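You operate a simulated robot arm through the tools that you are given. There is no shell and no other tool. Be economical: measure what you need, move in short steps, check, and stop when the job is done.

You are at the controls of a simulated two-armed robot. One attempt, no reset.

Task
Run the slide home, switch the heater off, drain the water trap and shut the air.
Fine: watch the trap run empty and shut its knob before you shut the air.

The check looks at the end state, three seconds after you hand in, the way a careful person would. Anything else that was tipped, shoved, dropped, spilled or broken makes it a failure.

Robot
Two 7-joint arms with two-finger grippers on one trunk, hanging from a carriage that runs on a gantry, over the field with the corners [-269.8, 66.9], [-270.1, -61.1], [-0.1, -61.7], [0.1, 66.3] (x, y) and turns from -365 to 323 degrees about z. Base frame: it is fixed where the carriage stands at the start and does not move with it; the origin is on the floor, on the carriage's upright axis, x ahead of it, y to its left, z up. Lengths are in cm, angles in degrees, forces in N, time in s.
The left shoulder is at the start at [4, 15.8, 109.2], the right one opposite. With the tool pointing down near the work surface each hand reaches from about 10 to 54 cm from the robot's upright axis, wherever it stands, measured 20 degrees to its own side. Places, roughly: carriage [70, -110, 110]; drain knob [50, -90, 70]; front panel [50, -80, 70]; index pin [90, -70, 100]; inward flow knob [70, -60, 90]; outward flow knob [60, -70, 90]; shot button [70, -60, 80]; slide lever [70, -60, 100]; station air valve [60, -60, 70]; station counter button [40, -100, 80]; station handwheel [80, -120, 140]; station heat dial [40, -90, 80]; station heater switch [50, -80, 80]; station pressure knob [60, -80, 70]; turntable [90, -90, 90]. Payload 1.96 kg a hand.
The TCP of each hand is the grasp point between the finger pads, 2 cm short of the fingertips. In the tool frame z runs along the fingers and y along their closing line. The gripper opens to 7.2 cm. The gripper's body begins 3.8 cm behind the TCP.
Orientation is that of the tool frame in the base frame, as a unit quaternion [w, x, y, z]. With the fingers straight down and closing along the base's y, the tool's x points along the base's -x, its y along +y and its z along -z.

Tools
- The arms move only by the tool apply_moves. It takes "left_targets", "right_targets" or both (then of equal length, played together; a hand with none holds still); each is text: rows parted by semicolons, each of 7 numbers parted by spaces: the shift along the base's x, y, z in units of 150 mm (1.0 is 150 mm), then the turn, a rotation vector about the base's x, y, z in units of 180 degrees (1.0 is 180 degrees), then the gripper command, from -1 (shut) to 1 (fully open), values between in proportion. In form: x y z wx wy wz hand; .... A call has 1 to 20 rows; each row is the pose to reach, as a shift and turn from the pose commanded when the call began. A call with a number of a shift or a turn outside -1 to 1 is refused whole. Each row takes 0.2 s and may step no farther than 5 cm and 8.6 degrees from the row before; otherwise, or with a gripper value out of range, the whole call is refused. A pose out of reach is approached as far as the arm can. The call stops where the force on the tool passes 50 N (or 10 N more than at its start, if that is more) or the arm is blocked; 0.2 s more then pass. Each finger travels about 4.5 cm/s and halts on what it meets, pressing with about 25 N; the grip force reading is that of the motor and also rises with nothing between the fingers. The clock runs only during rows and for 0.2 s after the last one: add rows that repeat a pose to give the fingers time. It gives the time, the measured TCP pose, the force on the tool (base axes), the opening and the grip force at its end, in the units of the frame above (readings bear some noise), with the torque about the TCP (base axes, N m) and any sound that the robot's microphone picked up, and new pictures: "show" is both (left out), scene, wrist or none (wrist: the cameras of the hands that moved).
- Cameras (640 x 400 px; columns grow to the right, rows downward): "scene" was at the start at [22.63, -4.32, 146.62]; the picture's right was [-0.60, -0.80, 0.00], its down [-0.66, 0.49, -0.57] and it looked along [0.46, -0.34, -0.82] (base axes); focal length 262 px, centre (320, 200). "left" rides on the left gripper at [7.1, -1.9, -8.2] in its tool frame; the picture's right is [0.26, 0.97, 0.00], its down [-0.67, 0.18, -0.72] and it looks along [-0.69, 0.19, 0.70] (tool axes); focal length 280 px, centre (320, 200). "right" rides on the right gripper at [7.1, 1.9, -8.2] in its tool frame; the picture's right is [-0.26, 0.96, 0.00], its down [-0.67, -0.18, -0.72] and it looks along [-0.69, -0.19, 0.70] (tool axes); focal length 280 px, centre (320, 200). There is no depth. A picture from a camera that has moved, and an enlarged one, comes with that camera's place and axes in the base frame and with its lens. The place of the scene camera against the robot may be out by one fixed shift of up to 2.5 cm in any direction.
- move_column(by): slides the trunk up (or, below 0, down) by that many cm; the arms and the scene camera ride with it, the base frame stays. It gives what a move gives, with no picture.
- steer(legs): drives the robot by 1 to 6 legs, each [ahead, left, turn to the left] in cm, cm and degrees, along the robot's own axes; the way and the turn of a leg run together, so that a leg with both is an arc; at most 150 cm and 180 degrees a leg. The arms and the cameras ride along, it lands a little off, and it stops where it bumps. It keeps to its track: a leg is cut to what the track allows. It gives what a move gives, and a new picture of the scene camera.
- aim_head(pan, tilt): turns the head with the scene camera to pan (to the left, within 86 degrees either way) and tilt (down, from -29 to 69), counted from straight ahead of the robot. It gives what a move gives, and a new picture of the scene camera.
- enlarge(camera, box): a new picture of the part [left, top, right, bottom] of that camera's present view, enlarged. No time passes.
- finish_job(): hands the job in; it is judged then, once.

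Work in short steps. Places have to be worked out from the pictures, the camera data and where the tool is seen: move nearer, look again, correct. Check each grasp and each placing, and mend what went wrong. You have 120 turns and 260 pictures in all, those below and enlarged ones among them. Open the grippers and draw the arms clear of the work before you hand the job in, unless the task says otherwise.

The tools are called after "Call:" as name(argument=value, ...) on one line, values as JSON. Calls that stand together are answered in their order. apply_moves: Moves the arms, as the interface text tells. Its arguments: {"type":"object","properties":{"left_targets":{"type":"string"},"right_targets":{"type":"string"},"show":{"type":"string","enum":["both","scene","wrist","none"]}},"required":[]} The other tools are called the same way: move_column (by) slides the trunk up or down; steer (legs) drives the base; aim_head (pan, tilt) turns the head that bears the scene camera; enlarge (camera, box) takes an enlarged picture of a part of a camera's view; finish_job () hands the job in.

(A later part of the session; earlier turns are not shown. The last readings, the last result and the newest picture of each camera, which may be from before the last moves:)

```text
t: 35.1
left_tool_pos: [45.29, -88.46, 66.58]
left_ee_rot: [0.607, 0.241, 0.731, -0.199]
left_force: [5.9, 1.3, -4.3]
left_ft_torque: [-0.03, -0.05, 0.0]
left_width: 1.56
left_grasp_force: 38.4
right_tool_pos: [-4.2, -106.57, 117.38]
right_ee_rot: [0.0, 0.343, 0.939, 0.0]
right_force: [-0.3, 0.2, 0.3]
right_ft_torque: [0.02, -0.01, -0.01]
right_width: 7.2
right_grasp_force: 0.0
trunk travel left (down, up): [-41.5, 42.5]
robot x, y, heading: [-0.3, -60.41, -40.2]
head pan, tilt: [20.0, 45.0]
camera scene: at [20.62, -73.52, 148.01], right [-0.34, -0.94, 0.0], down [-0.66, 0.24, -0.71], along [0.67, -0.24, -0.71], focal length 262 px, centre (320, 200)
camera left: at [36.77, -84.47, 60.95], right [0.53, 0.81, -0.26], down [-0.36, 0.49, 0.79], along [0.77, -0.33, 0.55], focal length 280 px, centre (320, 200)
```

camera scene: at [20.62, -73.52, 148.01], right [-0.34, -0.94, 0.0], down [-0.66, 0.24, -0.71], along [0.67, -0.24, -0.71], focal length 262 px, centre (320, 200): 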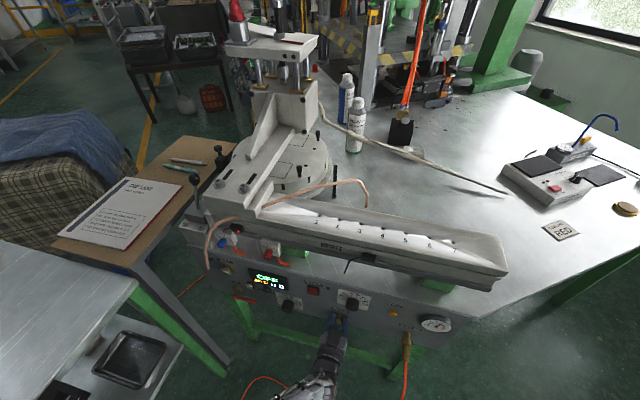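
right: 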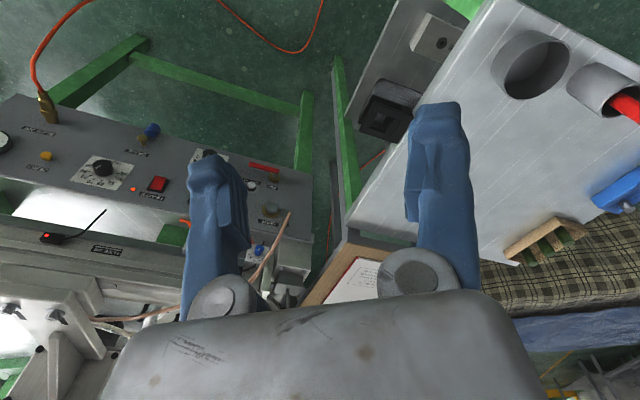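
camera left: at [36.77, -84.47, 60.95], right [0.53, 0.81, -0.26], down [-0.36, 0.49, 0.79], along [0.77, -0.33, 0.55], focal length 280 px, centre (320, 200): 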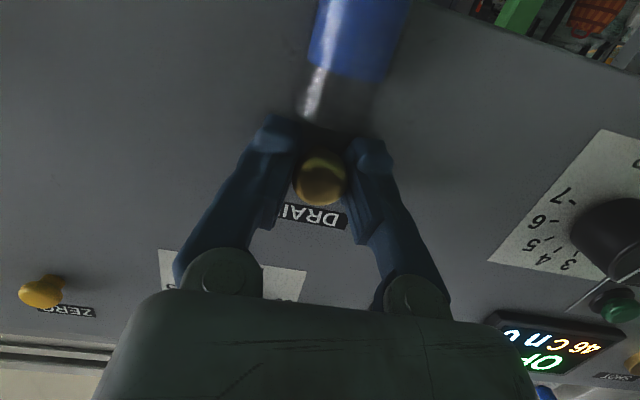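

The knob is gripped (1.6 cm opening). I try a short pull straight out.

Call:
apply_moves(left_targets="-0.027 0.02 0 0 0 0 -1; -0.054 0.039 0 0 0 0 -1; -0.08 0.059 0 0 0 0 -1")

```text
t: 35.9
left_tool_pos: [45.21, -88.23, 66.76]
left_ee_rot: [0.61, 0.238, 0.73, -0.198]
left_force: [28.2, -23.1, -23.0]
left_ft_torque: [0.04, 0.05, 0.21]
left_width: 1.69
left_grasp_force: 40.0
right_tool_pos: [-3.85, -107.23, 117.73]
right_ee_rot: [0.002, 0.343, 0.939, -0.002]
right_force: [0.2, 0.5, 0.3]
right_ft_torque: [0.01, -0.02, 0.0]
right_width: 7.19
right_grasp_force: 0.1
trunk travel left (down, up): [-41.5, 42.5]
robot x, y, heading: [-0.21, -60.63, -40.3]
head pan, tilt: [20.0, 45.0]
stopped in row 3 (left hand): the force on the tool passed its limit at 56 N (the readings are from after the stop); the commanded pose is now the measured one
camera scene: at [20.95, -73.92, 148.14], right [-0.34, -0.94, 0.0], down [-0.66, 0.24, -0.71], along [0.67, -0.24, -0.7], focal length 262 px, centre (320, 200)
camera left: at [36.61, -84.39, 61.18], right [0.53, 0.81, -0.26], down [-0.36, 0.49, 0.79], along [0.76, -0.33, 0.56], focal length 280 px, centre (320, 200)
```

scene: 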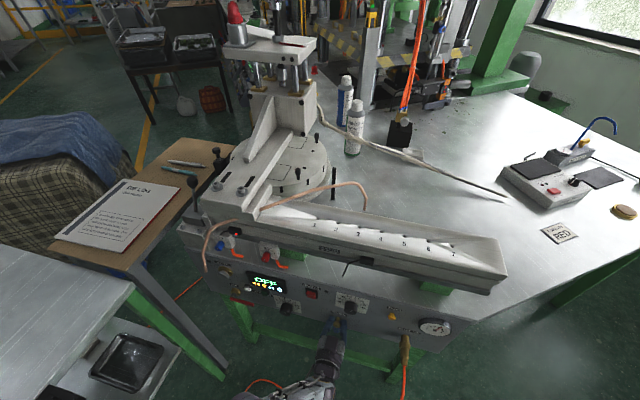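
left: 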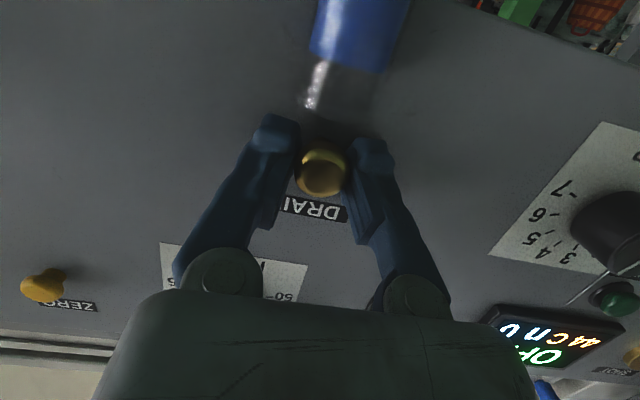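

It does not pull. I relax forward slightly and try turning it counter-clockwise instead.

Call:
apply_moves(left_targets="0.018 -0.013 -0.012 0 0 0 -1; 0.018 -0.013 -0.012 -0.036 0.026 0 -1; 0.018 -0.013 -0.012 -0.072 0.052 0 -1; 0.018 -0.013 -0.012 -0.108 0.078 0 -1; 0.018 -0.013 -0.012 -0.144 0.104 0 -1; 0.018 -0.013 -0.012 -0.18 0.13 0 -1")

Call:
enlarge(camera="left", box=[200, 0, 440, 150])

```text
t: 37.3
left_tool_pos: [45.23, -88.29, 66.68]
left_ee_rot: [0.493, 0.017, 0.751, -0.439]
left_force: [16.3, -4.2, 21.9]
left_ft_torque: [-0.33, -0.45, 0.41]
left_width: 1.61
left_grasp_force: 39.3
right_tool_pos: [-3.85, -106.82, 117.66]
right_ee_rot: [0.003, 0.342, 0.94, 0.0]
right_force: [0.5, 0.5, 0.2]
right_ft_torque: [-0.01, 0.01, 0.03]
right_width: 7.2
right_grasp_force: 0.1
trunk travel left (down, up): [-41.5, 42.5]
robot x, y, heading: [-0.19, -60.27, -40.0]
head pan, tilt: [20.0, 45.0]
camera scene: at [20.9, -73.72, 148.11], right [-0.34, -0.94, 0.0], down [-0.66, 0.24, -0.71], along [0.67, -0.24, -0.7], focal length 262 px, centre (320, 200)
camera left: at [34.92, -86.82, 63.47], right [0.31, 0.49, -0.82], down [-0.09, 0.87, 0.48], along [0.95, -0.08, 0.31], focal length 280 px, centre (320, 200)
```

scene: 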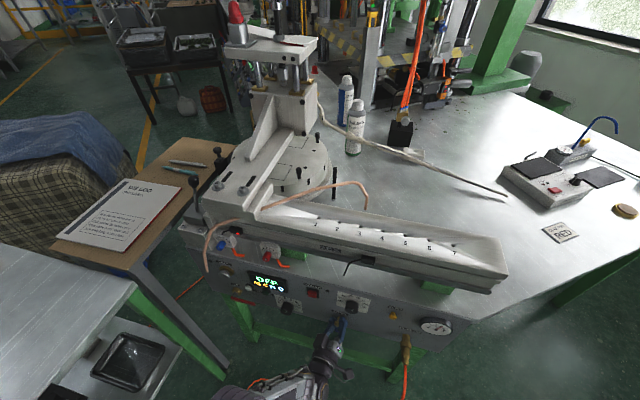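
left: 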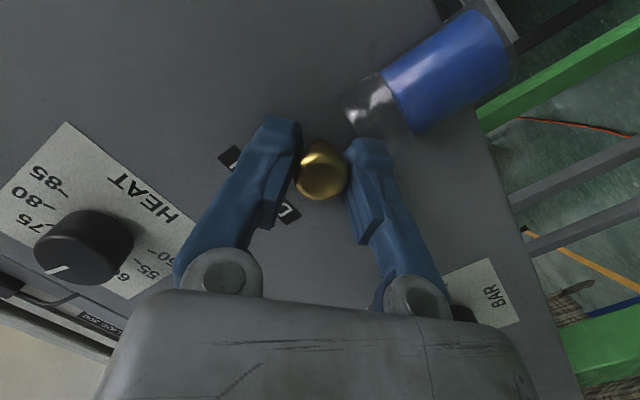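

```text
2.67 times, centred on (320, 75) of left
camera zoom: at [34.92, -86.82, 63.47], right [0.31, 0.49, -0.82], down [-0.09, 0.87, 0.48], along [0.95, -0.08, 0.31], focal length 748 px, centre (320, 533)
```

zoom: 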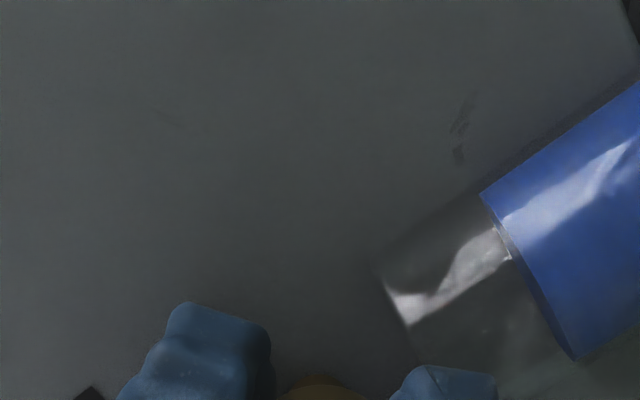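

The knob turned or slipped with no visible flow. I wait a little and check the level.

Call:
apply_moves(left_targets="0 0 0 0 0 0 -1; 0 0 0 0 0 0 -1; 0 0 0 0 0 0 -1; 0 0 0 0 0 0 -1; 0 0 0 0 0 0 -1", show="wrist")

```text
t: 38.5
left_tool_pos: [45.2, -88.23, 66.68]
left_ee_rot: [0.493, 0.018, 0.751, -0.438]
left_force: [17.0, -4.8, 22.0]
left_ft_torque: [-0.14, -0.18, 0.11]
left_width: 1.64
left_grasp_force: 40.0
right_tool_pos: [-3.95, -106.9, 117.51]
right_ee_rot: [0.002, 0.344, 0.939, -0.001]
right_force: [0.4, 0.0, -0.3]
right_ft_torque: [-0.01, 0.0, -0.02]
right_width: 7.19
right_grasp_force: 0.0
trunk travel left (down, up): [-41.5, 42.5]
robot x, y, heading: [0.32, -60.33, -40.0]
head pan, tilt: [20.0, 45.0]
camera left: at [34.92, -86.82, 63.45], right [0.31, 0.49, -0.82], down [-0.09, 0.87, 0.49], along [0.95, -0.08, 0.31], focal length 280 px, centre (320, 200)
```

left: 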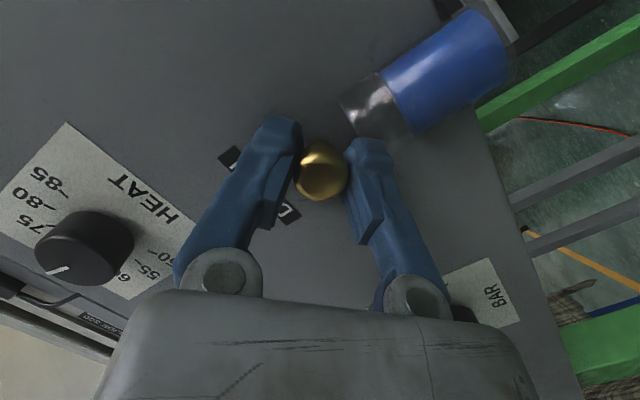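

No resistance to turning was felt, so it may be a screw knob needing more turn. I turn further the same way.

Call:
apply_moves(left_targets="0 0 0 -0.036 0.026 0 -1; 0 0 0 -0.072 0.052 0 -1; 0 0 0 -0.108 0.078 0 -1; 0 0 0 -0.144 0.104 0 -1; 0 0 0 -0.18 0.13 0 -1; 0 0 0 -0.216 0.156 0 -1; 0 0 0 -0.25 0.18 0 -1; 0 0 0 -0.25 0.18 0 -1", show="wrist")

```text
t: 39.8
left_tool_pos: [45.26, -88.24, 66.59]
left_ee_rot: [0.299, -0.225, 0.678, -0.632]
left_force: [27.8, -25.0, -23.0]
left_ft_torque: [-0.06, -0.14, 0.95]
left_width: 1.63
left_grasp_force: 40.3
left hand out of reach, approached as far as the arm can: row 6
right_tool_pos: [-3.81, -107.24, 117.65]
right_ee_rot: [0.002, 0.343, 0.939, -0.002]
right_force: [-0.5, -0.4, -0.4]
right_ft_torque: [-0.01, -0.02, 0.02]
right_width: 7.22
right_grasp_force: 0.0
trunk travel left (down, up): [-41.5, 42.5]
robot x, y, heading: [-0.32, -60.61, -40.1]
head pan, tilt: [20.0, 45.0]
stopped in row 6 (left hand): the force on the tool passed its limit at 58 N (the readings are from after the stop); the commanded pose is now the measured one
camera left: at [34.48, -87.36, 67.67], right [-0.12, -0.08, -0.99], down [0.0, 1.0, -0.08], along [0.99, -0.01, -0.12], focal length 280 px, centre (320, 200)
```

left: 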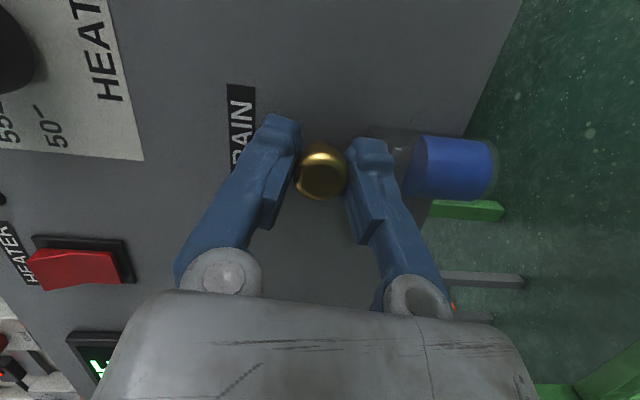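

I check the bowl's level from both cameras.

Call:
enlarge(camera="left", box=[320, 100, 520, 225])

Call:
enlarge(camera="scene", box=[300, 290, 396, 350])

```text
3.20 times, centred on (420, 162) of left
camera zoom: at [34.48, -87.36, 67.67], right [-0.12, -0.08, -0.99], down [0.0, 1.0, -0.08], along [0.99, -0.01, -0.12], focal length 897 px, centre (0, 320)
```

zoom: 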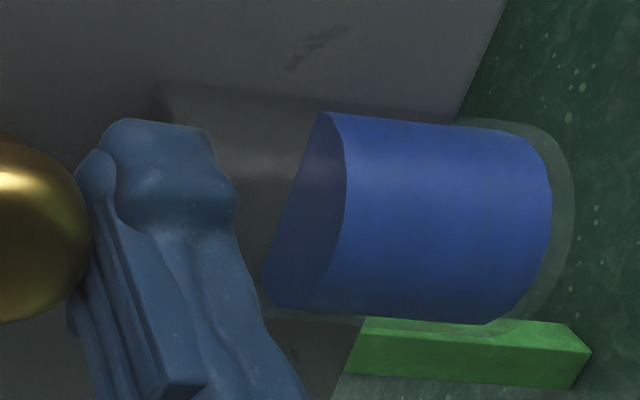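

```text
6.67 times, centred on (348, 320) of scene
camera zoom: at [20.98, -73.96, 148.09], right [-0.34, -0.94, 0.0], down [-0.66, 0.24, -0.71], along [0.67, -0.24, -0.7], focal length 1746 px, centre (133, -600)
```

zoom: 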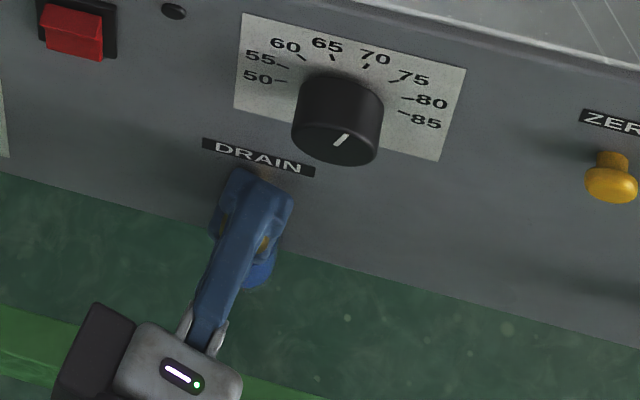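

The level may be slightly lower; I wait 2 s in the same pose and compare.

Call:
apply_moves(left_targets="0 0 0 0 0 0 -1; 0 0 0 0 0 0 -1; 0 0 0 0 0 0 -1; 0 0 0 0 0 0 -1; 0 0 0 0 0 0 -1; 0 0 0 0 0 0 -1; 0 0 0 0 0 0 -1; 0 0 0 0 0 0 -1; 0 0 0 0 0 0 -1; 0 0 0 0 0 0 -1", show="none")

Call:
enlarge(camera="left", box=[320, 100, 520, 225])

```text
t: 40.4
left_tool_pos: [45.27, -88.27, 66.53]
left_ee_rot: [0.298, -0.226, 0.68, -0.63]
left_force: [25.9, -24.2, -22.3]
left_ft_torque: [0.0, -0.05, 0.28]
left_width: 1.62
left_grasp_force: 39.8
right_tool_pos: [-3.93, -107.18, 117.66]
right_ee_rot: [0.002, 0.342, 0.94, -0.002]
right_force: [-0.4, 0.0, 1.1]
right_ft_torque: [0.01, 0.0, 0.01]
right_width: 7.21
right_grasp_force: 0.1
trunk travel left (down, up): [-41.5, 42.5]
robot x, y, heading: [0.36, -60.79, -40.2]
head pan, tilt: [20.0, 45.0]
stopped in row 3 (left hand): the force on the tool passed its limit at 56 N (the readings are from after the stop); the commanded pose is now the measured one
```

```text
3.20 times, centred on (420, 162) of left
camera zoom: at [34.48, -87.36, 67.68], right [-0.12, -0.08, -0.99], down [0.0, 1.0, -0.08], along [0.99, -0.01, -0.12], focal length 897 px, centre (0, 320)
```

zoom: 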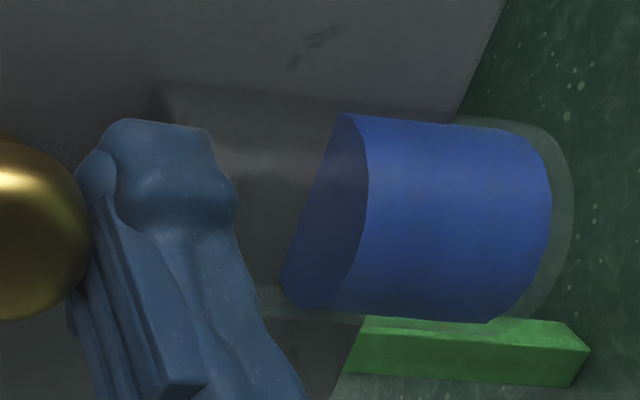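

Yes: the level is falling — the knob opens by turning. I relax the strain (forward and down a bit) and wait.

Call:
apply_moves(left_targets="0.02 -0.015 -0.015 0 0 0 -1; 0.03 -0.022 -0.025 0 0 0 -1; 0.03 -0.022 -0.025 0 0 0 -1; 0.03 -0.022 -0.025 0 0 0 -1; 0.03 -0.022 -0.025 0 0 0 -1; 0.03 -0.022 -0.025 0 0 0 -1; 0.03 -0.022 -0.025 0 0 0 -1; 0.03 -0.022 -0.025 0 0 0 -1; 0.03 -0.022 -0.025 0 0 0 -1; 0.03 -0.022 -0.025 0 0 0 -1; 0.03 -0.022 -0.025 0 0 0 -1; 0.03 -0.022 -0.025 0 0 0 -1", show="none")

Call:
enlarge(camera="left", box=[320, 100, 520, 225])

```text
t: 41.7
left_tool_pos: [45.14, -88.22, 66.47]
left_ee_rot: [0.297, -0.225, 0.682, -0.629]
left_force: [20.4, -18.8, -20.0]
left_ft_torque: [0.09, -0.01, -0.19]
left_width: 1.64
left_grasp_force: 40.3
left hand out of reach, approached as far as the arm can: row 1, 2, 3, 4, 5, 6
right_tool_pos: [-4.02, -107.18, 117.72]
right_ee_rot: [0.002, 0.342, 0.94, -0.002]
right_force: [0.5, -0.2, 0.8]
right_ft_torque: [0.0, -0.02, -0.01]
right_width: 7.18
right_grasp_force: 0.1
trunk travel left (down, up): [-41.5, 42.5]
robot x, y, heading: [-0.33, -60.75, -40.0]
head pan, tilt: [20.0, 45.0]
stopped in row 6 (left hand): the force on the tool passed its limit at 52 N (the readings are from after the stop); the commanded pose is now the measured one
```

```text
3.20 times, centred on (420, 162) of left
camera zoom: at [34.48, -87.35, 67.73], right [-0.12, -0.08, -0.99], down [0.01, 1.0, -0.08], along [0.99, -0.01, -0.12], focal length 897 px, centre (0, 320)
```

zoom: 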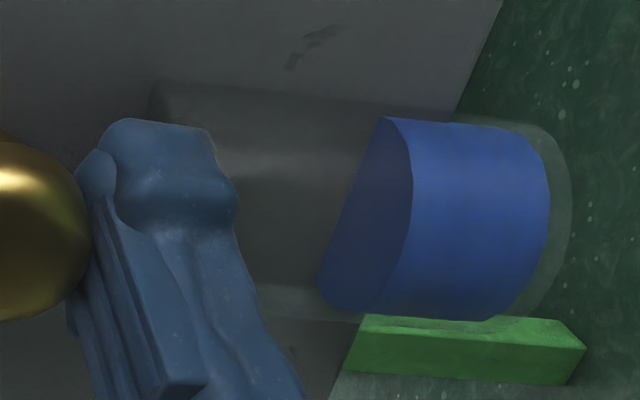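

It drains steadily. I open the fingers, back off and roll the hand back to level while it empties.

Call:
apply_moves(left_targets="0 0 0 0 0 0 0.3; 0 0 0 0 0 0 0.5; 0 0 0 0 0 0 0.5; -0.1 0.07 0 0 0 0 0.5; -0.25 0.18 0.02 0 0 0 0.5; -0.35 0.25 0.02 0.036 -0.026 0 0.5; -0.35 0.25 0.02 0.072 -0.052 0 0.5; -0.35 0.25 0.02 0.108 -0.078 0 0.5; -0.35 0.25 0.02 0.144 -0.104 0 0.5; -0.35 0.25 0.02 0.18 -0.13 0 0.5; -0.35 0.25 0.02 0.216 -0.156 0 0.5; -0.35 0.25 0.02 0.252 -0.182 0 0.5; -0.35 0.25 0.02 0.288 -0.208 0 0.5; -0.35 0.25 0.02 0.324 -0.234 0 0.5; -0.35 0.25 0.02 0.36 -0.26 0 0.5")

Call:
enlarge(camera="left", box=[220, 0, 460, 150])

```text
t: 44.9
left_tool_pos: [39.53, -84.04, 66.63]
left_ee_rot: [0.602, 0.218, 0.739, -0.211]
left_force: [0.0, 0.6, 0.0]
left_ft_torque: [0.0, 0.01, 0.01]
left_width: 5.41
left_grasp_force: 0.1
right_tool_pos: [-4.44, -106.74, 117.45]
right_ee_rot: [-0.001, 0.343, 0.939, -0.001]
right_force: [-0.8, 0.8, -0.7]
right_ft_torque: [-0.03, 0.04, 0.02]
right_width: 7.21
right_grasp_force: 0.0
trunk travel left (down, up): [-41.5, 42.5]
robot x, y, heading: [-0.23, -60.71, -39.8]
head pan, tilt: [20.0, 45.0]
camera scene: at [20.62, -73.66, 148.01], right [-0.34, -0.94, 0.0], down [-0.66, 0.24, -0.71], along [0.66, -0.24, -0.71], focal length 262 px, centre (320, 200)
camera left: at [30.6, -80.37, 61.17], right [0.51, 0.8, -0.3], down [-0.34, 0.51, 0.79], along [0.79, -0.3, 0.54], focal length 280 px, centre (320, 200)
```

scene: 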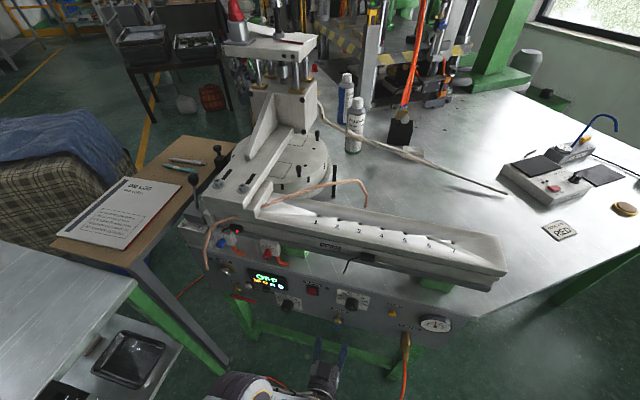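
left: 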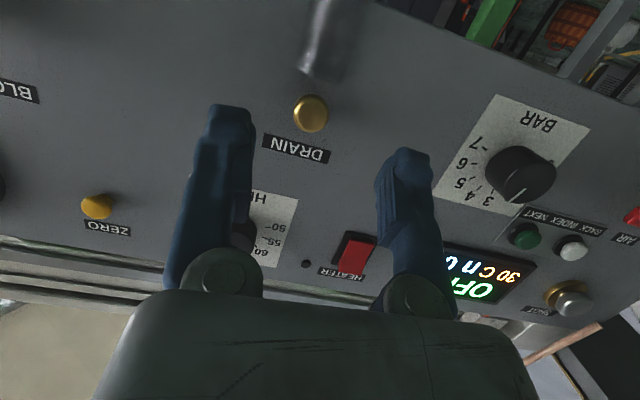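

```text
2.67 times, centred on (340, 75) of left
camera zoom: at [30.6, -80.37, 61.17], right [0.51, 0.8, -0.3], down [-0.34, 0.51, 0.79], along [0.79, -0.3, 0.54], focal length 748 px, centre (267, 533)
```

zoom: 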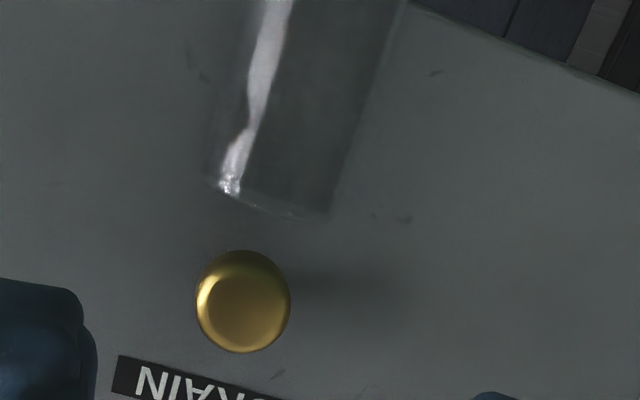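

The visible part of the bowl is clear; I tilt the hand to see its bottom.

Call:
apply_moves(left_targets="-0.05 0.04 0 0.025 0.033 0 0.5; -0.1 0.08 0 0.05 0.066 0 0.5; -0.15 0.11 0 0.075 0.099 0 0.5; -0.15 0.11 0 0.1 0.132 0 0.5", show="wrist")

Call:
enlarge(camera="left", box=[200, 0, 440, 150])

```text
t: 45.9
left_tool_pos: [37.06, -82.35, 66.61]
left_ee_rot: [0.395, 0.261, 0.87, -0.135]
left_force: [0.0, 1.4, 1.2]
left_ft_torque: [-0.02, -0.01, 0.01]
left_width: 5.4
left_grasp_force: 0.1
right_tool_pos: [-4.3, -106.82, 117.52]
right_ee_rot: [0.0, 0.343, 0.939, 0.0]
right_force: [-1.0, -0.6, -1.0]
right_ft_torque: [0.03, -0.02, 0.05]
right_width: 7.2
right_grasp_force: 0.1
trunk travel left (down, up): [-41.5, 42.5]
robot x, y, heading: [-0.08, -60.41, -39.9]
head pan, tilt: [20.0, 45.0]
camera left: at [27.32, -77.86, 66.48], right [0.4, 0.89, -0.23], down [0.03, 0.23, 0.97], along [0.92, -0.39, 0.06], focal length 280 px, centre (320, 200)
```

left: 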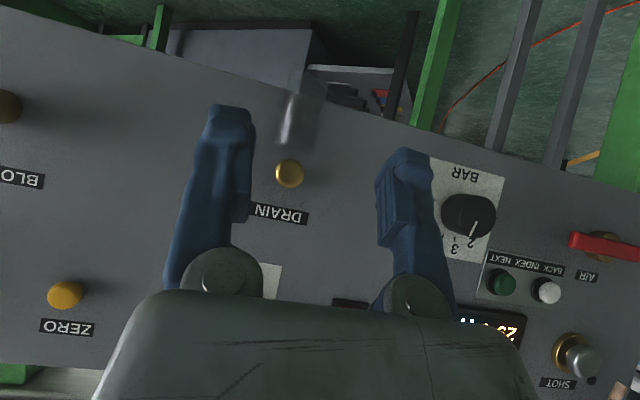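

```text
2.67 times, centred on (320, 75) of left
camera zoom: at [27.32, -77.86, 66.48], right [0.4, 0.89, -0.23], down [0.03, 0.23, 0.97], along [0.92, -0.39, 0.06], focal length 748 px, centre (320, 533)
```

zoom: 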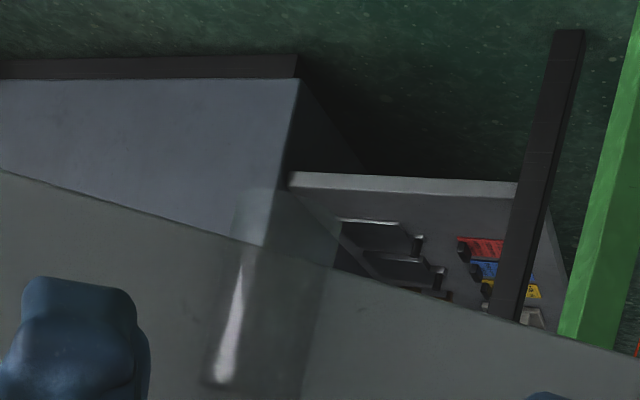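

The trap is empty. To shut the knob I roll the hand counter-clockwise 55° in front of it, so it can then turn clockwise through a long arc.

Call:
apply_moves(left_targets="0 0 0 -0.039 -0.0006 0.0113 0.5; 0 0 0 -0.078 -0.0012 0.0226 0.5; 0 0 0 -0.117 -0.0018 0.034 0.5; 0 0 0 -0.156 -0.0024 0.045 0.5; 0.05 -0.04 0 -0.195 -0.003 0.0566 0.5; 0.1 -0.08 0 -0.234 -0.0037 0.068 0.5; 0.15 -0.12 0 -0.273 -0.0043 0.079 0.5; 0.2 -0.157 0 -0.312 -0.005 0.09 0.5; 0.2 -0.157 -0.013 -0.3504 -0.0055 0.1018 0.5", show="wrist")

```text
t: 47.9
left_tool_pos: [40.06, -84.72, 66.39]
left_ee_rot: [0.496, -0.119, 0.696, -0.505]
left_force: [0.6, 0.1, -0.6]
left_ft_torque: [0.01, -0.01, 0.03]
left_width: 5.4
left_grasp_force: 0.0
right_tool_pos: [-4.38, -106.86, 117.47]
right_ee_rot: [-0.001, 0.343, 0.939, -0.001]
right_force: [-0.3, -0.8, 0.1]
right_ft_torque: [0.04, -0.01, 0.0]
right_width: 7.22
right_grasp_force: 0.0
trunk travel left (down, up): [-41.5, 42.5]
robot x, y, heading: [-0.34, -60.05, -40.0]
head pan, tilt: [20.0, 45.0]
camera left: at [29.51, -85.5, 63.89], right [0.2, 0.27, -0.94], down [-0.2, 0.95, 0.23], along [0.96, 0.14, 0.24], focal length 280 px, centre (320, 200)
```

left: 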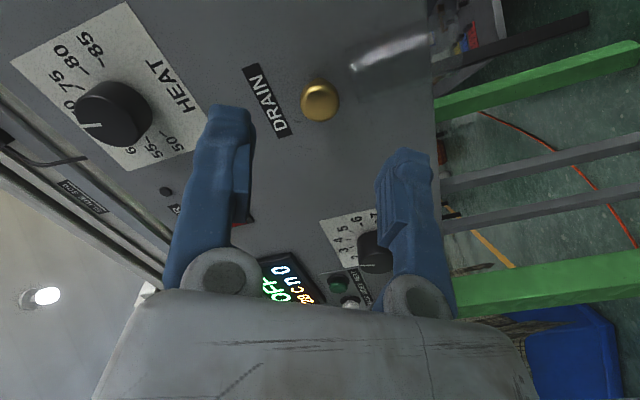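

The bowl is clearly empty. I roll back to 40° to keep the lower finger clear of the bowl, narrow the fingers and advance onto the knob.

Call:
apply_moves(left_targets="0 0 0.02 0.034 -0.025 0 0.1; 0 0 0.02 0.0674 -0.049 0 0.1; 0.11 -0.075 0.02 0.0674 -0.049 0 0.1; 0.22 -0.15 0.015 0.0674 -0.049 0 0.1; 0.333 -0.227 0.01 0.0674 -0.049 0 0.1; 0.333 -0.227 0.01 0.0674 -0.049 0 -1; 0.333 -0.227 0.01 0.0674 -0.049 0 -1; 0.333 -0.227 0.01 0.0674 -0.049 0 -1", show="wrist")

```text
t: 49.7
left_tool_pos: [44.99, -86.72, 67.93]
left_ee_rot: [0.562, -0.027, 0.703, -0.435]
left_force: [-0.2, 32.3, 30.8]
left_ft_torque: [-0.42, -0.49, 0.53]
left_width: 0.61
left_grasp_force: 21.6
left hand out of reach, approached as far as the arm can: row 5, 6, 7, 8
right_tool_pos: [-4.22, -106.25, 117.39]
right_ee_rot: [0.0, 0.342, 0.94, 0.001]
right_force: [-0.4, -1.1, -0.5]
right_ft_torque: [-0.02, 0.0, 0.02]
right_width: 7.2
right_grasp_force: 0.0
trunk travel left (down, up): [-41.5, 42.5]
robot x, y, heading: [-0.29, -60.47, -40.1]
head pan, tilt: [20.0, 45.0]
camera left: at [34.98, -86.83, 63.62], right [0.34, 0.46, -0.82], down [-0.25, 0.88, 0.39], along [0.91, 0.07, 0.42], focal length 280 px, centre (320, 200)
```

left: 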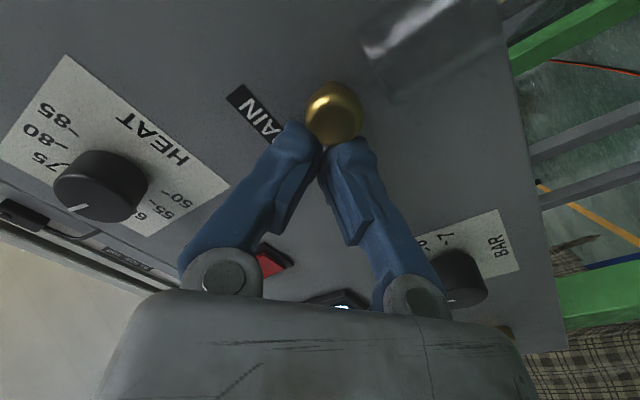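

The fingers slipped off the knob (this roll is near the arm's limit). I back off, open, and roll to the level pose that worked before.

Call:
apply_moves(left_targets="-0.1 0.1 0 0 0 0 -1; -0.22 0.2 0 0 0 0 0; -0.36 0.26 0 0 0 0 0.5; -0.36 0.26 0 0.043 -0.017 -0.004 0.5; -0.36 0.26 0 0.085 -0.034 -0.008 0.5; -0.36 0.26 0 0.128 -0.052 -0.011 0.5; -0.36 0.26 0 0.17 -0.069 -0.015 0.5; -0.36 0.26 0 0.213 -0.086 -0.019 0.5; -0.36 0.26 0 0.213 -0.086 -0.019 0.5", show="wrist")

```text
t: 51.7
left_tool_pos: [39.21, -83.71, 67.48]
left_ee_rot: [0.611, 0.236, 0.73, -0.195]
left_force: [-1.0, -0.6, 0.2]
left_ft_torque: [-0.02, 0.0, 0.0]
left_width: 5.4
left_grasp_force: 0.0
right_tool_pos: [-4.39, -106.8, 117.5]
right_ee_rot: [0.0, 0.343, 0.939, 0.0]
right_force: [-0.3, -0.3, -0.5]
right_ft_torque: [-0.02, 0.01, -0.03]
right_width: 7.19
right_grasp_force: 0.1
trunk travel left (down, up): [-41.5, 42.5]
robot x, y, heading: [-0.4, -60.73, -39.9]
head pan, tilt: [20.0, 45.0]
camera left: at [30.67, -79.75, 61.86], right [0.53, 0.81, -0.25], down [-0.37, 0.49, 0.79], along [0.77, -0.32, 0.56], focal length 280 px, centre (320, 200)
```

left: 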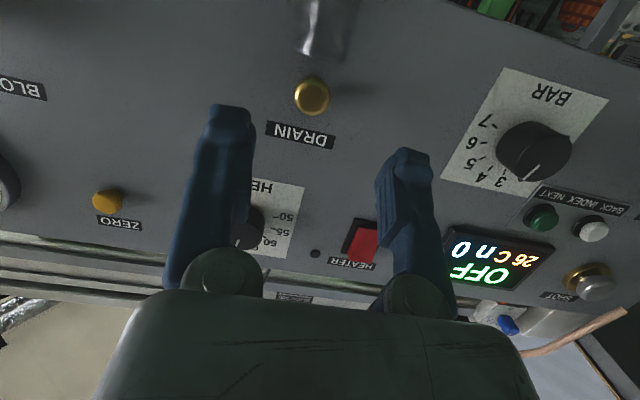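

Level again. I advance to the earlier grip pose and close.

Call:
apply_moves(left_targets="0.1 -0.08 -0.02 0 0 0 0.5; 0.2 -0.16 -0.04 0 0 0 0.5; 0.3 -0.235 -0.06 0 0 0 0.5; 0.405 -0.317 -0.06 0 0 0 0.5; 0.405 -0.317 -0.06 0 0 0 0.5; 0.405 -0.317 -0.06 0 0 0 -1; 0.405 -0.317 -0.06 0 0 0 -1; 0.405 -0.317 -0.06 0 0 0 -1; 0.405 -0.317 -0.06 0 0 0 -1", show="wrist")

```text
t: 53.7
left_tool_pos: [45.35, -88.44, 66.62]
left_ee_rot: [0.611, 0.236, 0.73, -0.196]
left_force: [-0.6, -5.8, -1.7]
left_ft_torque: [0.0, 0.02, -0.05]
left_width: 1.56
left_grasp_force: 38.6
right_tool_pos: [-4.31, -106.85, 117.62]
right_ee_rot: [-0.001, 0.343, 0.939, -0.001]
right_force: [0.8, -0.2, 0.9]
right_ft_torque: [0.02, 0.0, 0.03]
right_width: 7.21
right_grasp_force: 0.1
trunk travel left (down, up): [-41.5, 42.5]
robot x, y, heading: [-0.08, -60.43, -39.9]
head pan, tilt: [20.0, 45.0]
camera left: at [36.75, -84.57, 60.94], right [0.53, 0.81, -0.26], down [-0.37, 0.49, 0.79], along [0.77, -0.32, 0.56], focal length 280 px, centre (320, 200)
```

left: 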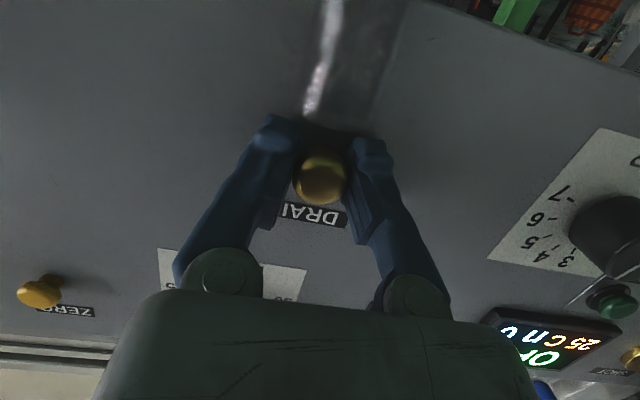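

Gripped well with little strain. I now turn clockwise about the tool axis in steps, watching for a stop.

Call:
apply_moves(left_targets="0 0 0 0.036 -0.026 0 -1; 0 0 0 0.072 -0.052 0 -1; 0 0 0 0.108 -0.078 0 -1; 0 0 0 0.144 -0.104 0 -1; 0 0 0 0.18 -0.13 0 -1; 0 0 0 0.216 -0.156 0 -1; 0 0 0 0.252 -0.182 0 -1; 0 0 0 0.288 -0.208 0 -1; 0 0 0 0.324 -0.234 0 -1; 0 0 0 0.36 -0.26 0 -1", show="wrist")

```text
t: 54.9
left_tool_pos: [45.01, -88.65, 66.79]
left_ee_rot: [0.648, 0.432, 0.624, 0.055]
left_force: [13.1, -19.3, -25.8]
left_ft_torque: [-0.28, -0.18, -0.49]
left_width: 1.65
left_grasp_force: 40.0
left hand out of reach, approached as far as the arm can: row 5, 6
right_tool_pos: [-4.21, -107.17, 117.6]
right_ee_rot: [0.001, 0.343, 0.939, -0.002]
right_force: [-0.1, 0.3, 0.3]
right_ft_torque: [0.04, 0.01, 0.01]
right_width: 7.22
right_grasp_force: 0.1
trunk travel left (down, up): [-41.5, 42.5]
robot x, y, heading: [0.01, -60.58, -40.0]
head pan, tilt: [20.0, 45.0]
stopped in row 6 (left hand): the force on the tool passed its limit at 65 N (the readings are from after the stop); the commanded pose is now the measured one
camera left: at [38.74, -81.48, 61.43], right [0.51, 0.76, 0.41], down [-0.67, 0.05, 0.74], along [0.54, -0.65, 0.54], focal length 280 px, centre (320, 200)
```

left: 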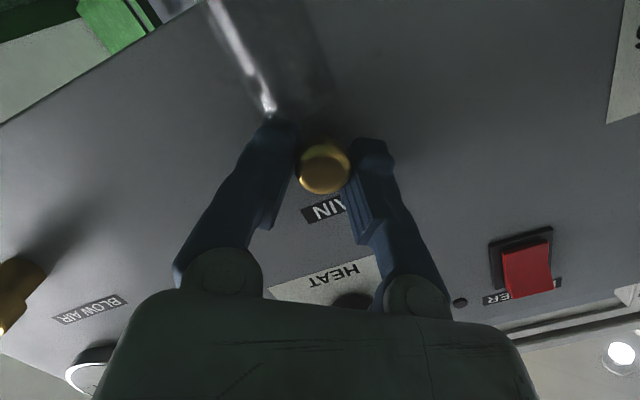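

Turned about 40° clockwise before the wrist limit. I release, back off, roll counter-clockwise to +20°, and re-grip for another stroke.

Call:
apply_moves(left_targets="0 0 0 0 0 0 -0.2; 0 0 0.02 0 0 0 0.1; -0.12 0.09 0.02 0 0 0 0.2; -0.26 0.19 0.02 0 0 0 0.2; -0.26 0.19 0.01 -0.034 0.023 0.003 0.2; -0.26 0.19 0.01 -0.067 0.046 0.006 0.2; -0.26 0.19 0.01 -0.101 0.068 0.01 0.2; -0.26 0.19 0.01 -0.134 0.091 0.013 0.2; -0.26 0.19 0.01 -0.168 0.114 0.016 0.2; -0.26 0.19 0.01 -0.202 0.137 0.019 0.2; -0.26 0.19 0.01 -0.235 0.16 0.022 0.2; -0.26 0.19 0.01 -0.269 0.1824 0.0254 0.2; -0.26 0.19 0.01 -0.269 0.1824 0.0254 0.2", show="wrist")

```text
t: 57.7
left_tool_pos: [41.02, -85.33, 67.0]
left_ee_rot: [0.568, 0.104, 0.762, -0.294]
left_force: [0.3, -0.1, -0.2]
left_ft_torque: [0.0, 0.0, -0.01]
left_width: 4.35
left_grasp_force: 0.1
right_tool_pos: [-4.36, -106.83, 117.69]
right_ee_rot: [-0.001, 0.343, 0.939, -0.001]
right_force: [-0.3, 0.4, 0.4]
right_ft_torque: [-0.01, -0.03, 0.04]
right_width: 7.22
right_grasp_force: 0.0
trunk travel left (down, up): [-41.5, 42.5]
robot x, y, heading: [-0.12, -60.45, -40.1]
head pan, tilt: [20.0, 45.0]
camera left: at [31.23, -83.48, 62.52], right [0.39, 0.73, -0.56], down [-0.26, 0.67, 0.69], along [0.88, -0.13, 0.45], focal length 280 px, centre (320, 200)
```

left: 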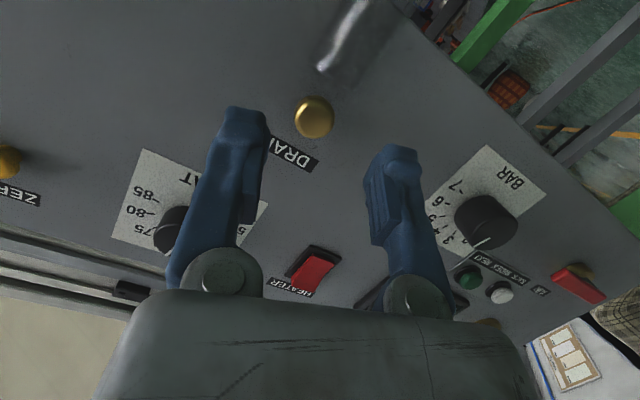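

Aligned. I advance, grip again.

Call:
apply_moves(left_targets="0.1 -0.07 -0.01 0 0 0 0.2; 0.2 -0.14 -0.02 0 0 0 0.2; 0.289 -0.207 -0.023 0 0 0 0.2; 0.289 -0.207 -0.023 0 0 0 0.2; 0.289 -0.207 -0.023 0 0 0 -1; 0.289 -0.207 -0.023 0 0 0 -1; 0.289 -0.207 -0.023 0 0 0 -1; 0.289 -0.207 -0.023 0 0 0 -1", show="none")

```text
t: 59.5
left_tool_pos: [45.48, -88.54, 66.63]
left_ee_rot: [0.568, 0.105, 0.762, -0.294]
left_force: [2.1, -2.0, -4.8]
left_ft_torque: [-0.02, -0.01, 0.13]
left_width: 1.51
left_grasp_force: 40.3
right_tool_pos: [-4.37, -106.8, 117.5]
right_ee_rot: [0.0, 0.342, 0.94, 0.0]
right_force: [-0.4, -0.2, 0.5]
right_ft_torque: [0.01, 0.0, -0.02]
right_width: 7.21
right_grasp_force: 0.1
trunk travel left (down, up): [-41.5, 42.5]
robot x, y, heading: [0.07, -60.8, -40.0]
head pan, tilt: [20.0, 45.0]
```

Gripped. I turn clockwise 50° about the true tool axis.

Call:
apply_moves(left_targets="0 0 0 0.0353 -0.0258 -0.008 -1; 0 0 0 0.0706 -0.0516 -0.016 -1; 0 0 0 0.106 -0.0774 -0.024 -1; 0 0 0 0.141 -0.103 -0.032 -1; 0 0 0 0.1765 -0.129 -0.04 -1; 0 0 0 0.212 -0.155 -0.048 -1", show="none")

```text
t: 60.9
left_tool_pos: [45.39, -88.58, 66.63]
left_ee_rot: [0.644, 0.404, 0.648, -0.04]
left_force: [1.1, -6.0, -1.5]
left_ft_torque: [-0.28, 0.25, 0.01]
left_width: 1.53
left_grasp_force: 39.9
right_tool_pos: [-4.39, -106.87, 117.59]
right_ee_rot: [0.0, 0.343, 0.939, -0.001]
right_force: [0.6, 0.4, -0.6]
right_ft_torque: [0.0, -0.02, -0.01]
right_width: 7.18
right_grasp_force: 0.0
trunk travel left (down, up): [-41.5, 42.5]
robot x, y, heading: [-0.2, -60.88, -40.1]
head pan, tilt: [20.0, 45.0]
```

A resisting torque of about 0.37 Nm about the knob axis appears: the shut stop, it seems. I turn a bit more to confirm.

Call:
apply_moves(left_targets="0 0 0 0.0353 -0.0258 -0.008 -1; 0 0 0 0.0353 -0.0258 -0.008 -1; 0 0 0 0.0353 -0.0258 -0.008 -1", show="wrist")

```text
t: 61.7
left_tool_pos: [45.24, -88.75, 66.74]
left_ee_rot: [0.645, 0.45, 0.618, 0.005]
left_force: [-0.3, -6.7, -3.9]
left_ft_torque: [-0.14, -0.03, -0.3]
left_width: 1.53
left_grasp_force: 40.2
right_tool_pos: [-4.44, -107.01, 117.46]
right_ee_rot: [-0.001, 0.343, 0.939, -0.001]
right_force: [-0.1, 0.2, -0.6]
right_ft_torque: [-0.02, -0.01, -0.03]
right_width: 7.19
right_grasp_force: 0.1
trunk travel left (down, up): [-41.5, 42.5]
robot x, y, heading: [-0.05, -60.53, -40.5]
head pan, tilt: [20.0, 45.0]
camera left: at [39.48, -81.06, 61.21], right [0.59, 0.72, 0.36], down [-0.63, 0.14, 0.76], along [0.5, -0.68, 0.54], focal length 280 px, centre (320, 200)
```

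left: 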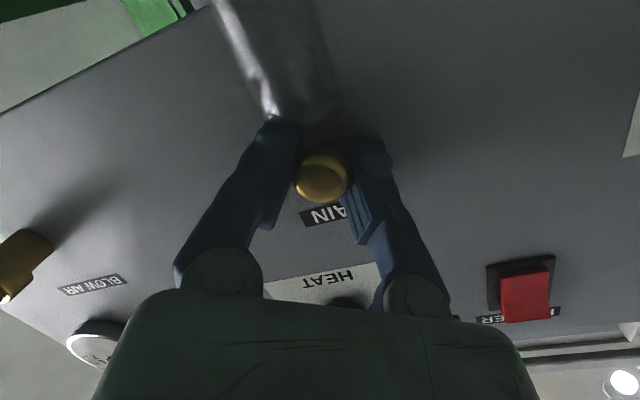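

To be sure, I do one more clockwise stroke: release, back off, roll to +20° again.

Call:
apply_moves(left_targets="0 0 0 0 0 0 -0.2; 0 0 0.02 0 0 0 0.1; -0.12 0.09 0.02 0 0 0 0.2; -0.26 0.19 0.02 0 0 0 0.2; -0.26 0.19 0.01 -0.031 0.023 0.007 0.2; -0.26 0.19 0.01 -0.062 0.046 0.0135 0.2; -0.26 0.19 0.01 -0.093 0.068 0.02 0.2; -0.26 0.19 0.01 -0.124 0.091 0.027 0.2; -0.26 0.19 0.01 -0.155 0.114 0.034 0.2; -0.26 0.19 0.01 -0.186 0.137 0.0405 0.2; -0.26 0.19 0.01 -0.217 0.16 0.047 0.2; -0.26 0.19 0.01 -0.2485 0.1823 0.0541 0.2; -0.26 0.19 0.01 -0.2485 0.1823 0.0541 0.2", show="wrist")

```text
t: 64.5
left_tool_pos: [41.49, -85.59, 66.79]
left_ee_rot: [0.565, 0.106, 0.761, -0.301]
left_force: [0.8, -0.2, -0.2]
left_ft_torque: [-0.02, -0.02, -0.04]
left_width: 4.34
left_grasp_force: 0.0
right_tool_pos: [-4.35, -106.9, 117.55]
right_ee_rot: [0.0, 0.342, 0.94, -0.001]
right_force: [-0.3, 0.7, -0.4]
right_ft_torque: [-0.02, -0.02, 0.02]
right_width: 7.18
right_grasp_force: 0.1
trunk travel left (down, up): [-41.5, 42.5]
robot x, y, heading: [0.14, -60.57, -39.9]
head pan, tilt: [20.0, 45.0]
camera left: at [31.71, -83.72, 62.3], right [0.39, 0.72, -0.57], down [-0.25, 0.68, 0.69], along [0.88, -0.13, 0.45], focal length 280 px, centre (320, 200)
```

left: 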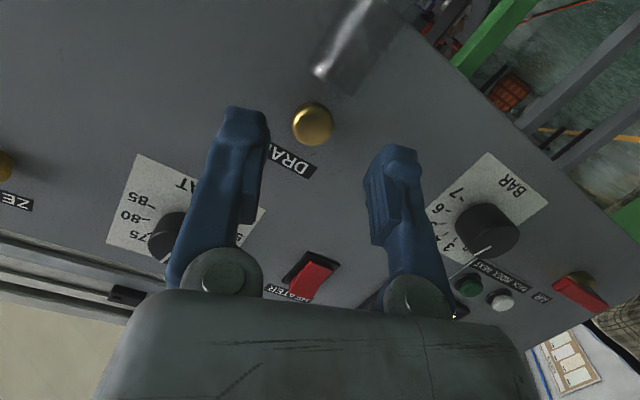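

I grip again and turn clockwise 24° first, reading the torque.

Call:
apply_moves(left_targets="0.1 -0.07 -0.01 0 0 0 0.2; 0.2 -0.14 -0.01 0 0 0 0.2; 0.26 -0.194 -0.01 0 0 0 0.2; 0.26 -0.194 -0.01 0 0 0 0.2; 0.26 -0.194 -0.01 0 0 0 -1; 0.26 -0.194 -0.01 0 0 0 -1; 0.26 -0.194 -0.01 0 0 0 -1; 0.26 -0.194 -0.01 0 0 0 -1; 0.26 -0.194 -0.01 0.0353 -0.0258 -0.008 -1; 0.26 -0.194 -0.01 0.0706 -0.0516 -0.016 -1; 0.26 -0.194 -0.01 0.106 -0.0774 -0.024 -1", show="none")

Call:
apply_moves(left_targets="0 0 0 0.0353 -0.0258 -0.008 -1; 0 0 0 0.0706 -0.0516 -0.016 -1; 0 0 0 0.106 -0.0774 -0.024 -1", show="none")

```text
t: 66.9
left_tool_pos: [45.43, -88.59, 66.83]
left_ee_rot: [0.618, 0.261, 0.721, -0.174]
left_force: [3.5, -2.9, -4.9]
left_ft_torque: [-0.21, 0.32, 0.09]
left_width: 1.49
left_grasp_force: 39.7
right_tool_pos: [-4.32, -106.86, 117.46]
right_ee_rot: [0.0, 0.343, 0.939, -0.001]
right_force: [0.0, -0.9, -0.6]
right_ft_torque: [-0.02, -0.01, 0.01]
right_width: 7.18
right_grasp_force: 0.1
trunk travel left (down, up): [-41.5, 42.5]
robot x, y, heading: [0.24, -60.77, -40.1]
head pan, tilt: [20.0, 45.0]
```

```text
t: 67.7
left_tool_pos: [45.26, -88.72, 66.64]
left_ee_rot: [0.641, 0.407, 0.65, -0.043]
left_force: [-1.7, -3.8, -3.8]
left_ft_torque: [-0.23, 0.31, 0.06]
left_width: 1.55
left_grasp_force: 39.7
right_tool_pos: [-4.33, -106.86, 117.5]
right_ee_rot: [-0.001, 0.343, 0.939, 0.0]
right_force: [-0.3, 0.3, 0.3]
right_ft_torque: [0.0, 0.0, -0.02]
right_width: 7.2
right_grasp_force: 0.1
trunk travel left (down, up): [-41.5, 42.5]
robot x, y, heading: [0.08, -60.55, -40.0]
head pan, tilt: [20.0, 45.0]
```

The torque stays constant at 0.36 Nm while slipping, so the drain knob is against its shut stop. I release, back off and level the hand.

Call:
apply_moves(left_targets="0 0 0 0 0 0 -0.2; 0 0 0.02 0 0 0 0.1; -0.12 0.09 0.02 0 0 0 0.2; -0.26 0.19 0.02 0 0 0 0.2; -0.4 0.29 0.02 -0.031 0.0225 0.007 -0.5; -0.42 0.35 0.02 -0.062 0.045 0.014 -1; -0.42 0.5 0.02 -0.093 0.0675 0.021 -1; -0.38 0.65 0.02 -0.124 0.09 0.0285 -1; -0.3 0.8 0.04 -0.124 0.09 0.0285 -1; -0.2 0.95 0.06 -0.124 0.09 0.0285 -1; -0.2 0.95 0.06 -0.124 0.09 0.0285 -1")

Call:
enlarge(camera="left", box=[0, 0, 320, 200])

```text
t: 70.1
left_tool_pos: [42.17, -74.35, 67.69]
left_ee_rot: [0.61, 0.235, 0.73, -0.196]
left_force: [-0.2, 0.1, 0.1]
left_ft_torque: [-0.01, 0.03, 0.0]
left_width: 0.0
left_grasp_force: 24.6
right_tool_pos: [-4.38, -106.79, 117.54]
right_ee_rot: [-0.001, 0.343, 0.939, -0.001]
right_force: [-1.2, 0.1, -0.4]
right_ft_torque: [0.01, 0.01, 0.03]
right_width: 7.22
right_grasp_force: 0.1
trunk travel left (down, up): [-41.5, 42.5]
robot x, y, heading: [-0.25, -60.54, -39.8]
head pan, tilt: [20.0, 45.0]
camera scene: at [20.61, -73.71, 148.01], right [-0.34, -0.94, 0.0], down [-0.66, 0.24, -0.71], along [0.66, -0.24, -0.71], focal length 262 px, centre (320, 200)
camera left: at [33.63, -70.4, 62.05], right [0.52, 0.81, -0.26], down [-0.37, 0.49, 0.79], along [0.77, -0.32, 0.56], focal length 280 px, centre (320, 200)
```

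scene: 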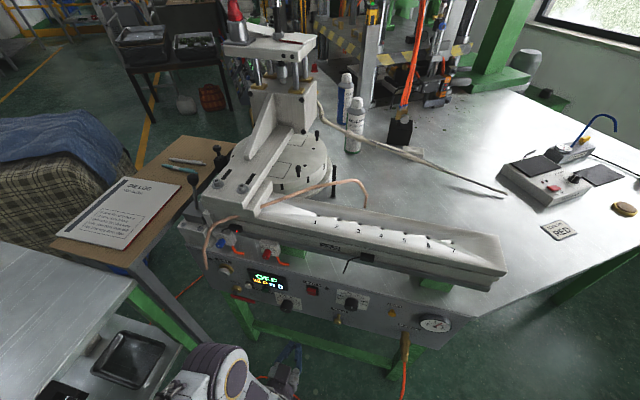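
left: 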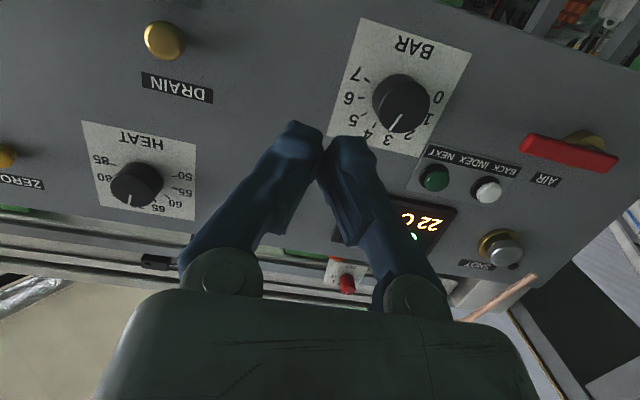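

```text
2.00 times, centred on (160, 100) of left
camera zoom: at [33.63, -70.4, 62.05], right [0.52, 0.81, -0.26], down [-0.37, 0.49, 0.79], along [0.77, -0.32, 0.56], focal length 561 px, centre (640, 400)
```

zoom: 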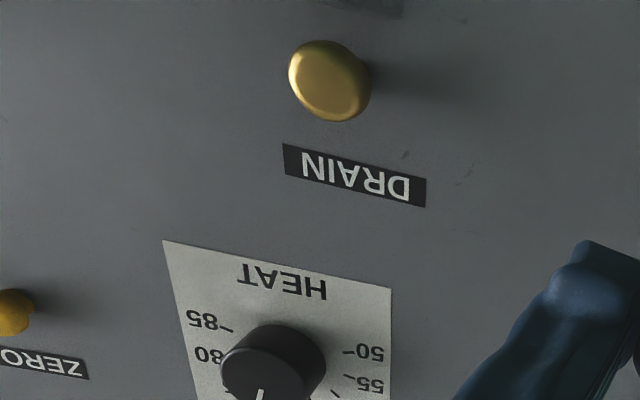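

The air handle lies horizontally pointing right: tip about [60.6,-66.2,66.6], pivot about [64.5,-61]. I move in front of its tip, slightly above it and 7 cm off.

Call:
apply_moves(left_targets="0.16 0.18 0.05 0 0 0 -1; 0.33 0.36 0.1 0 0 0 -1; 0.5 0.54 0.1 0 0 0 -1; 0.67 0.73 0.1 0 0 0 -1; 0.835 0.91 0.1 0 0 0 -1; 0.835 0.91 0.1 0 0 0 -1")

```text
t: 71.5
left_tool_pos: [55.09, -60.51, 69.15]
left_ee_rot: [0.611, 0.235, 0.73, -0.196]
left_force: [0.4, 0.7, -0.2]
left_ft_torque: [0.0, 0.0, 0.02]
left_width: 0.03
left_grasp_force: 24.9
right_tool_pos: [-4.44, -106.82, 117.53]
right_ee_rot: [0.0, 0.343, 0.939, -0.001]
right_force: [0.0, 0.2, 0.2]
right_ft_torque: [0.01, -0.01, -0.04]
right_width: 7.22
right_grasp_force: 0.0
trunk travel left (down, up): [-41.5, 42.5]
robot x, y, heading: [0.0, -60.81, -40.4]
head pan, tilt: [20.0, 45.0]
camera scene: at [20.61, -73.72, 148.01], right [-0.34, -0.94, 0.0], down [-0.66, 0.24, -0.71], along [0.66, -0.24, -0.71], focal length 262 px, centre (320, 200)
camera left: at [46.5, -56.62, 63.62], right [0.52, 0.81, -0.26], down [-0.37, 0.49, 0.79], along [0.77, -0.32, 0.56], focal length 280 px, centre (320, 200)
```

scene: 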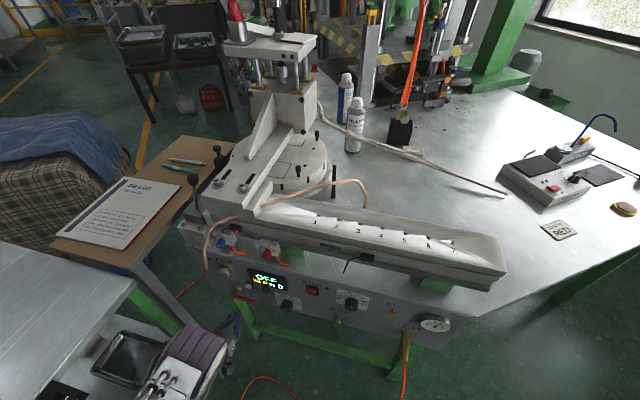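
left: 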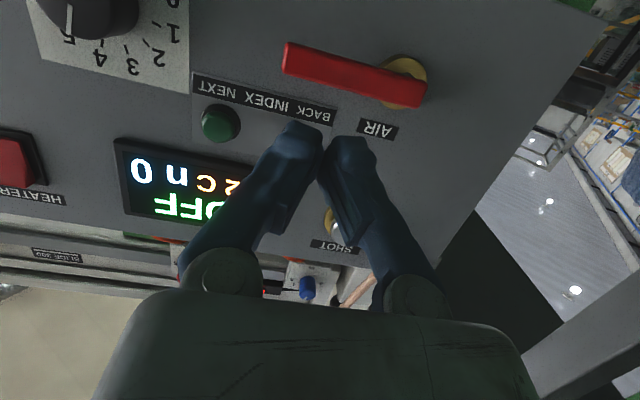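

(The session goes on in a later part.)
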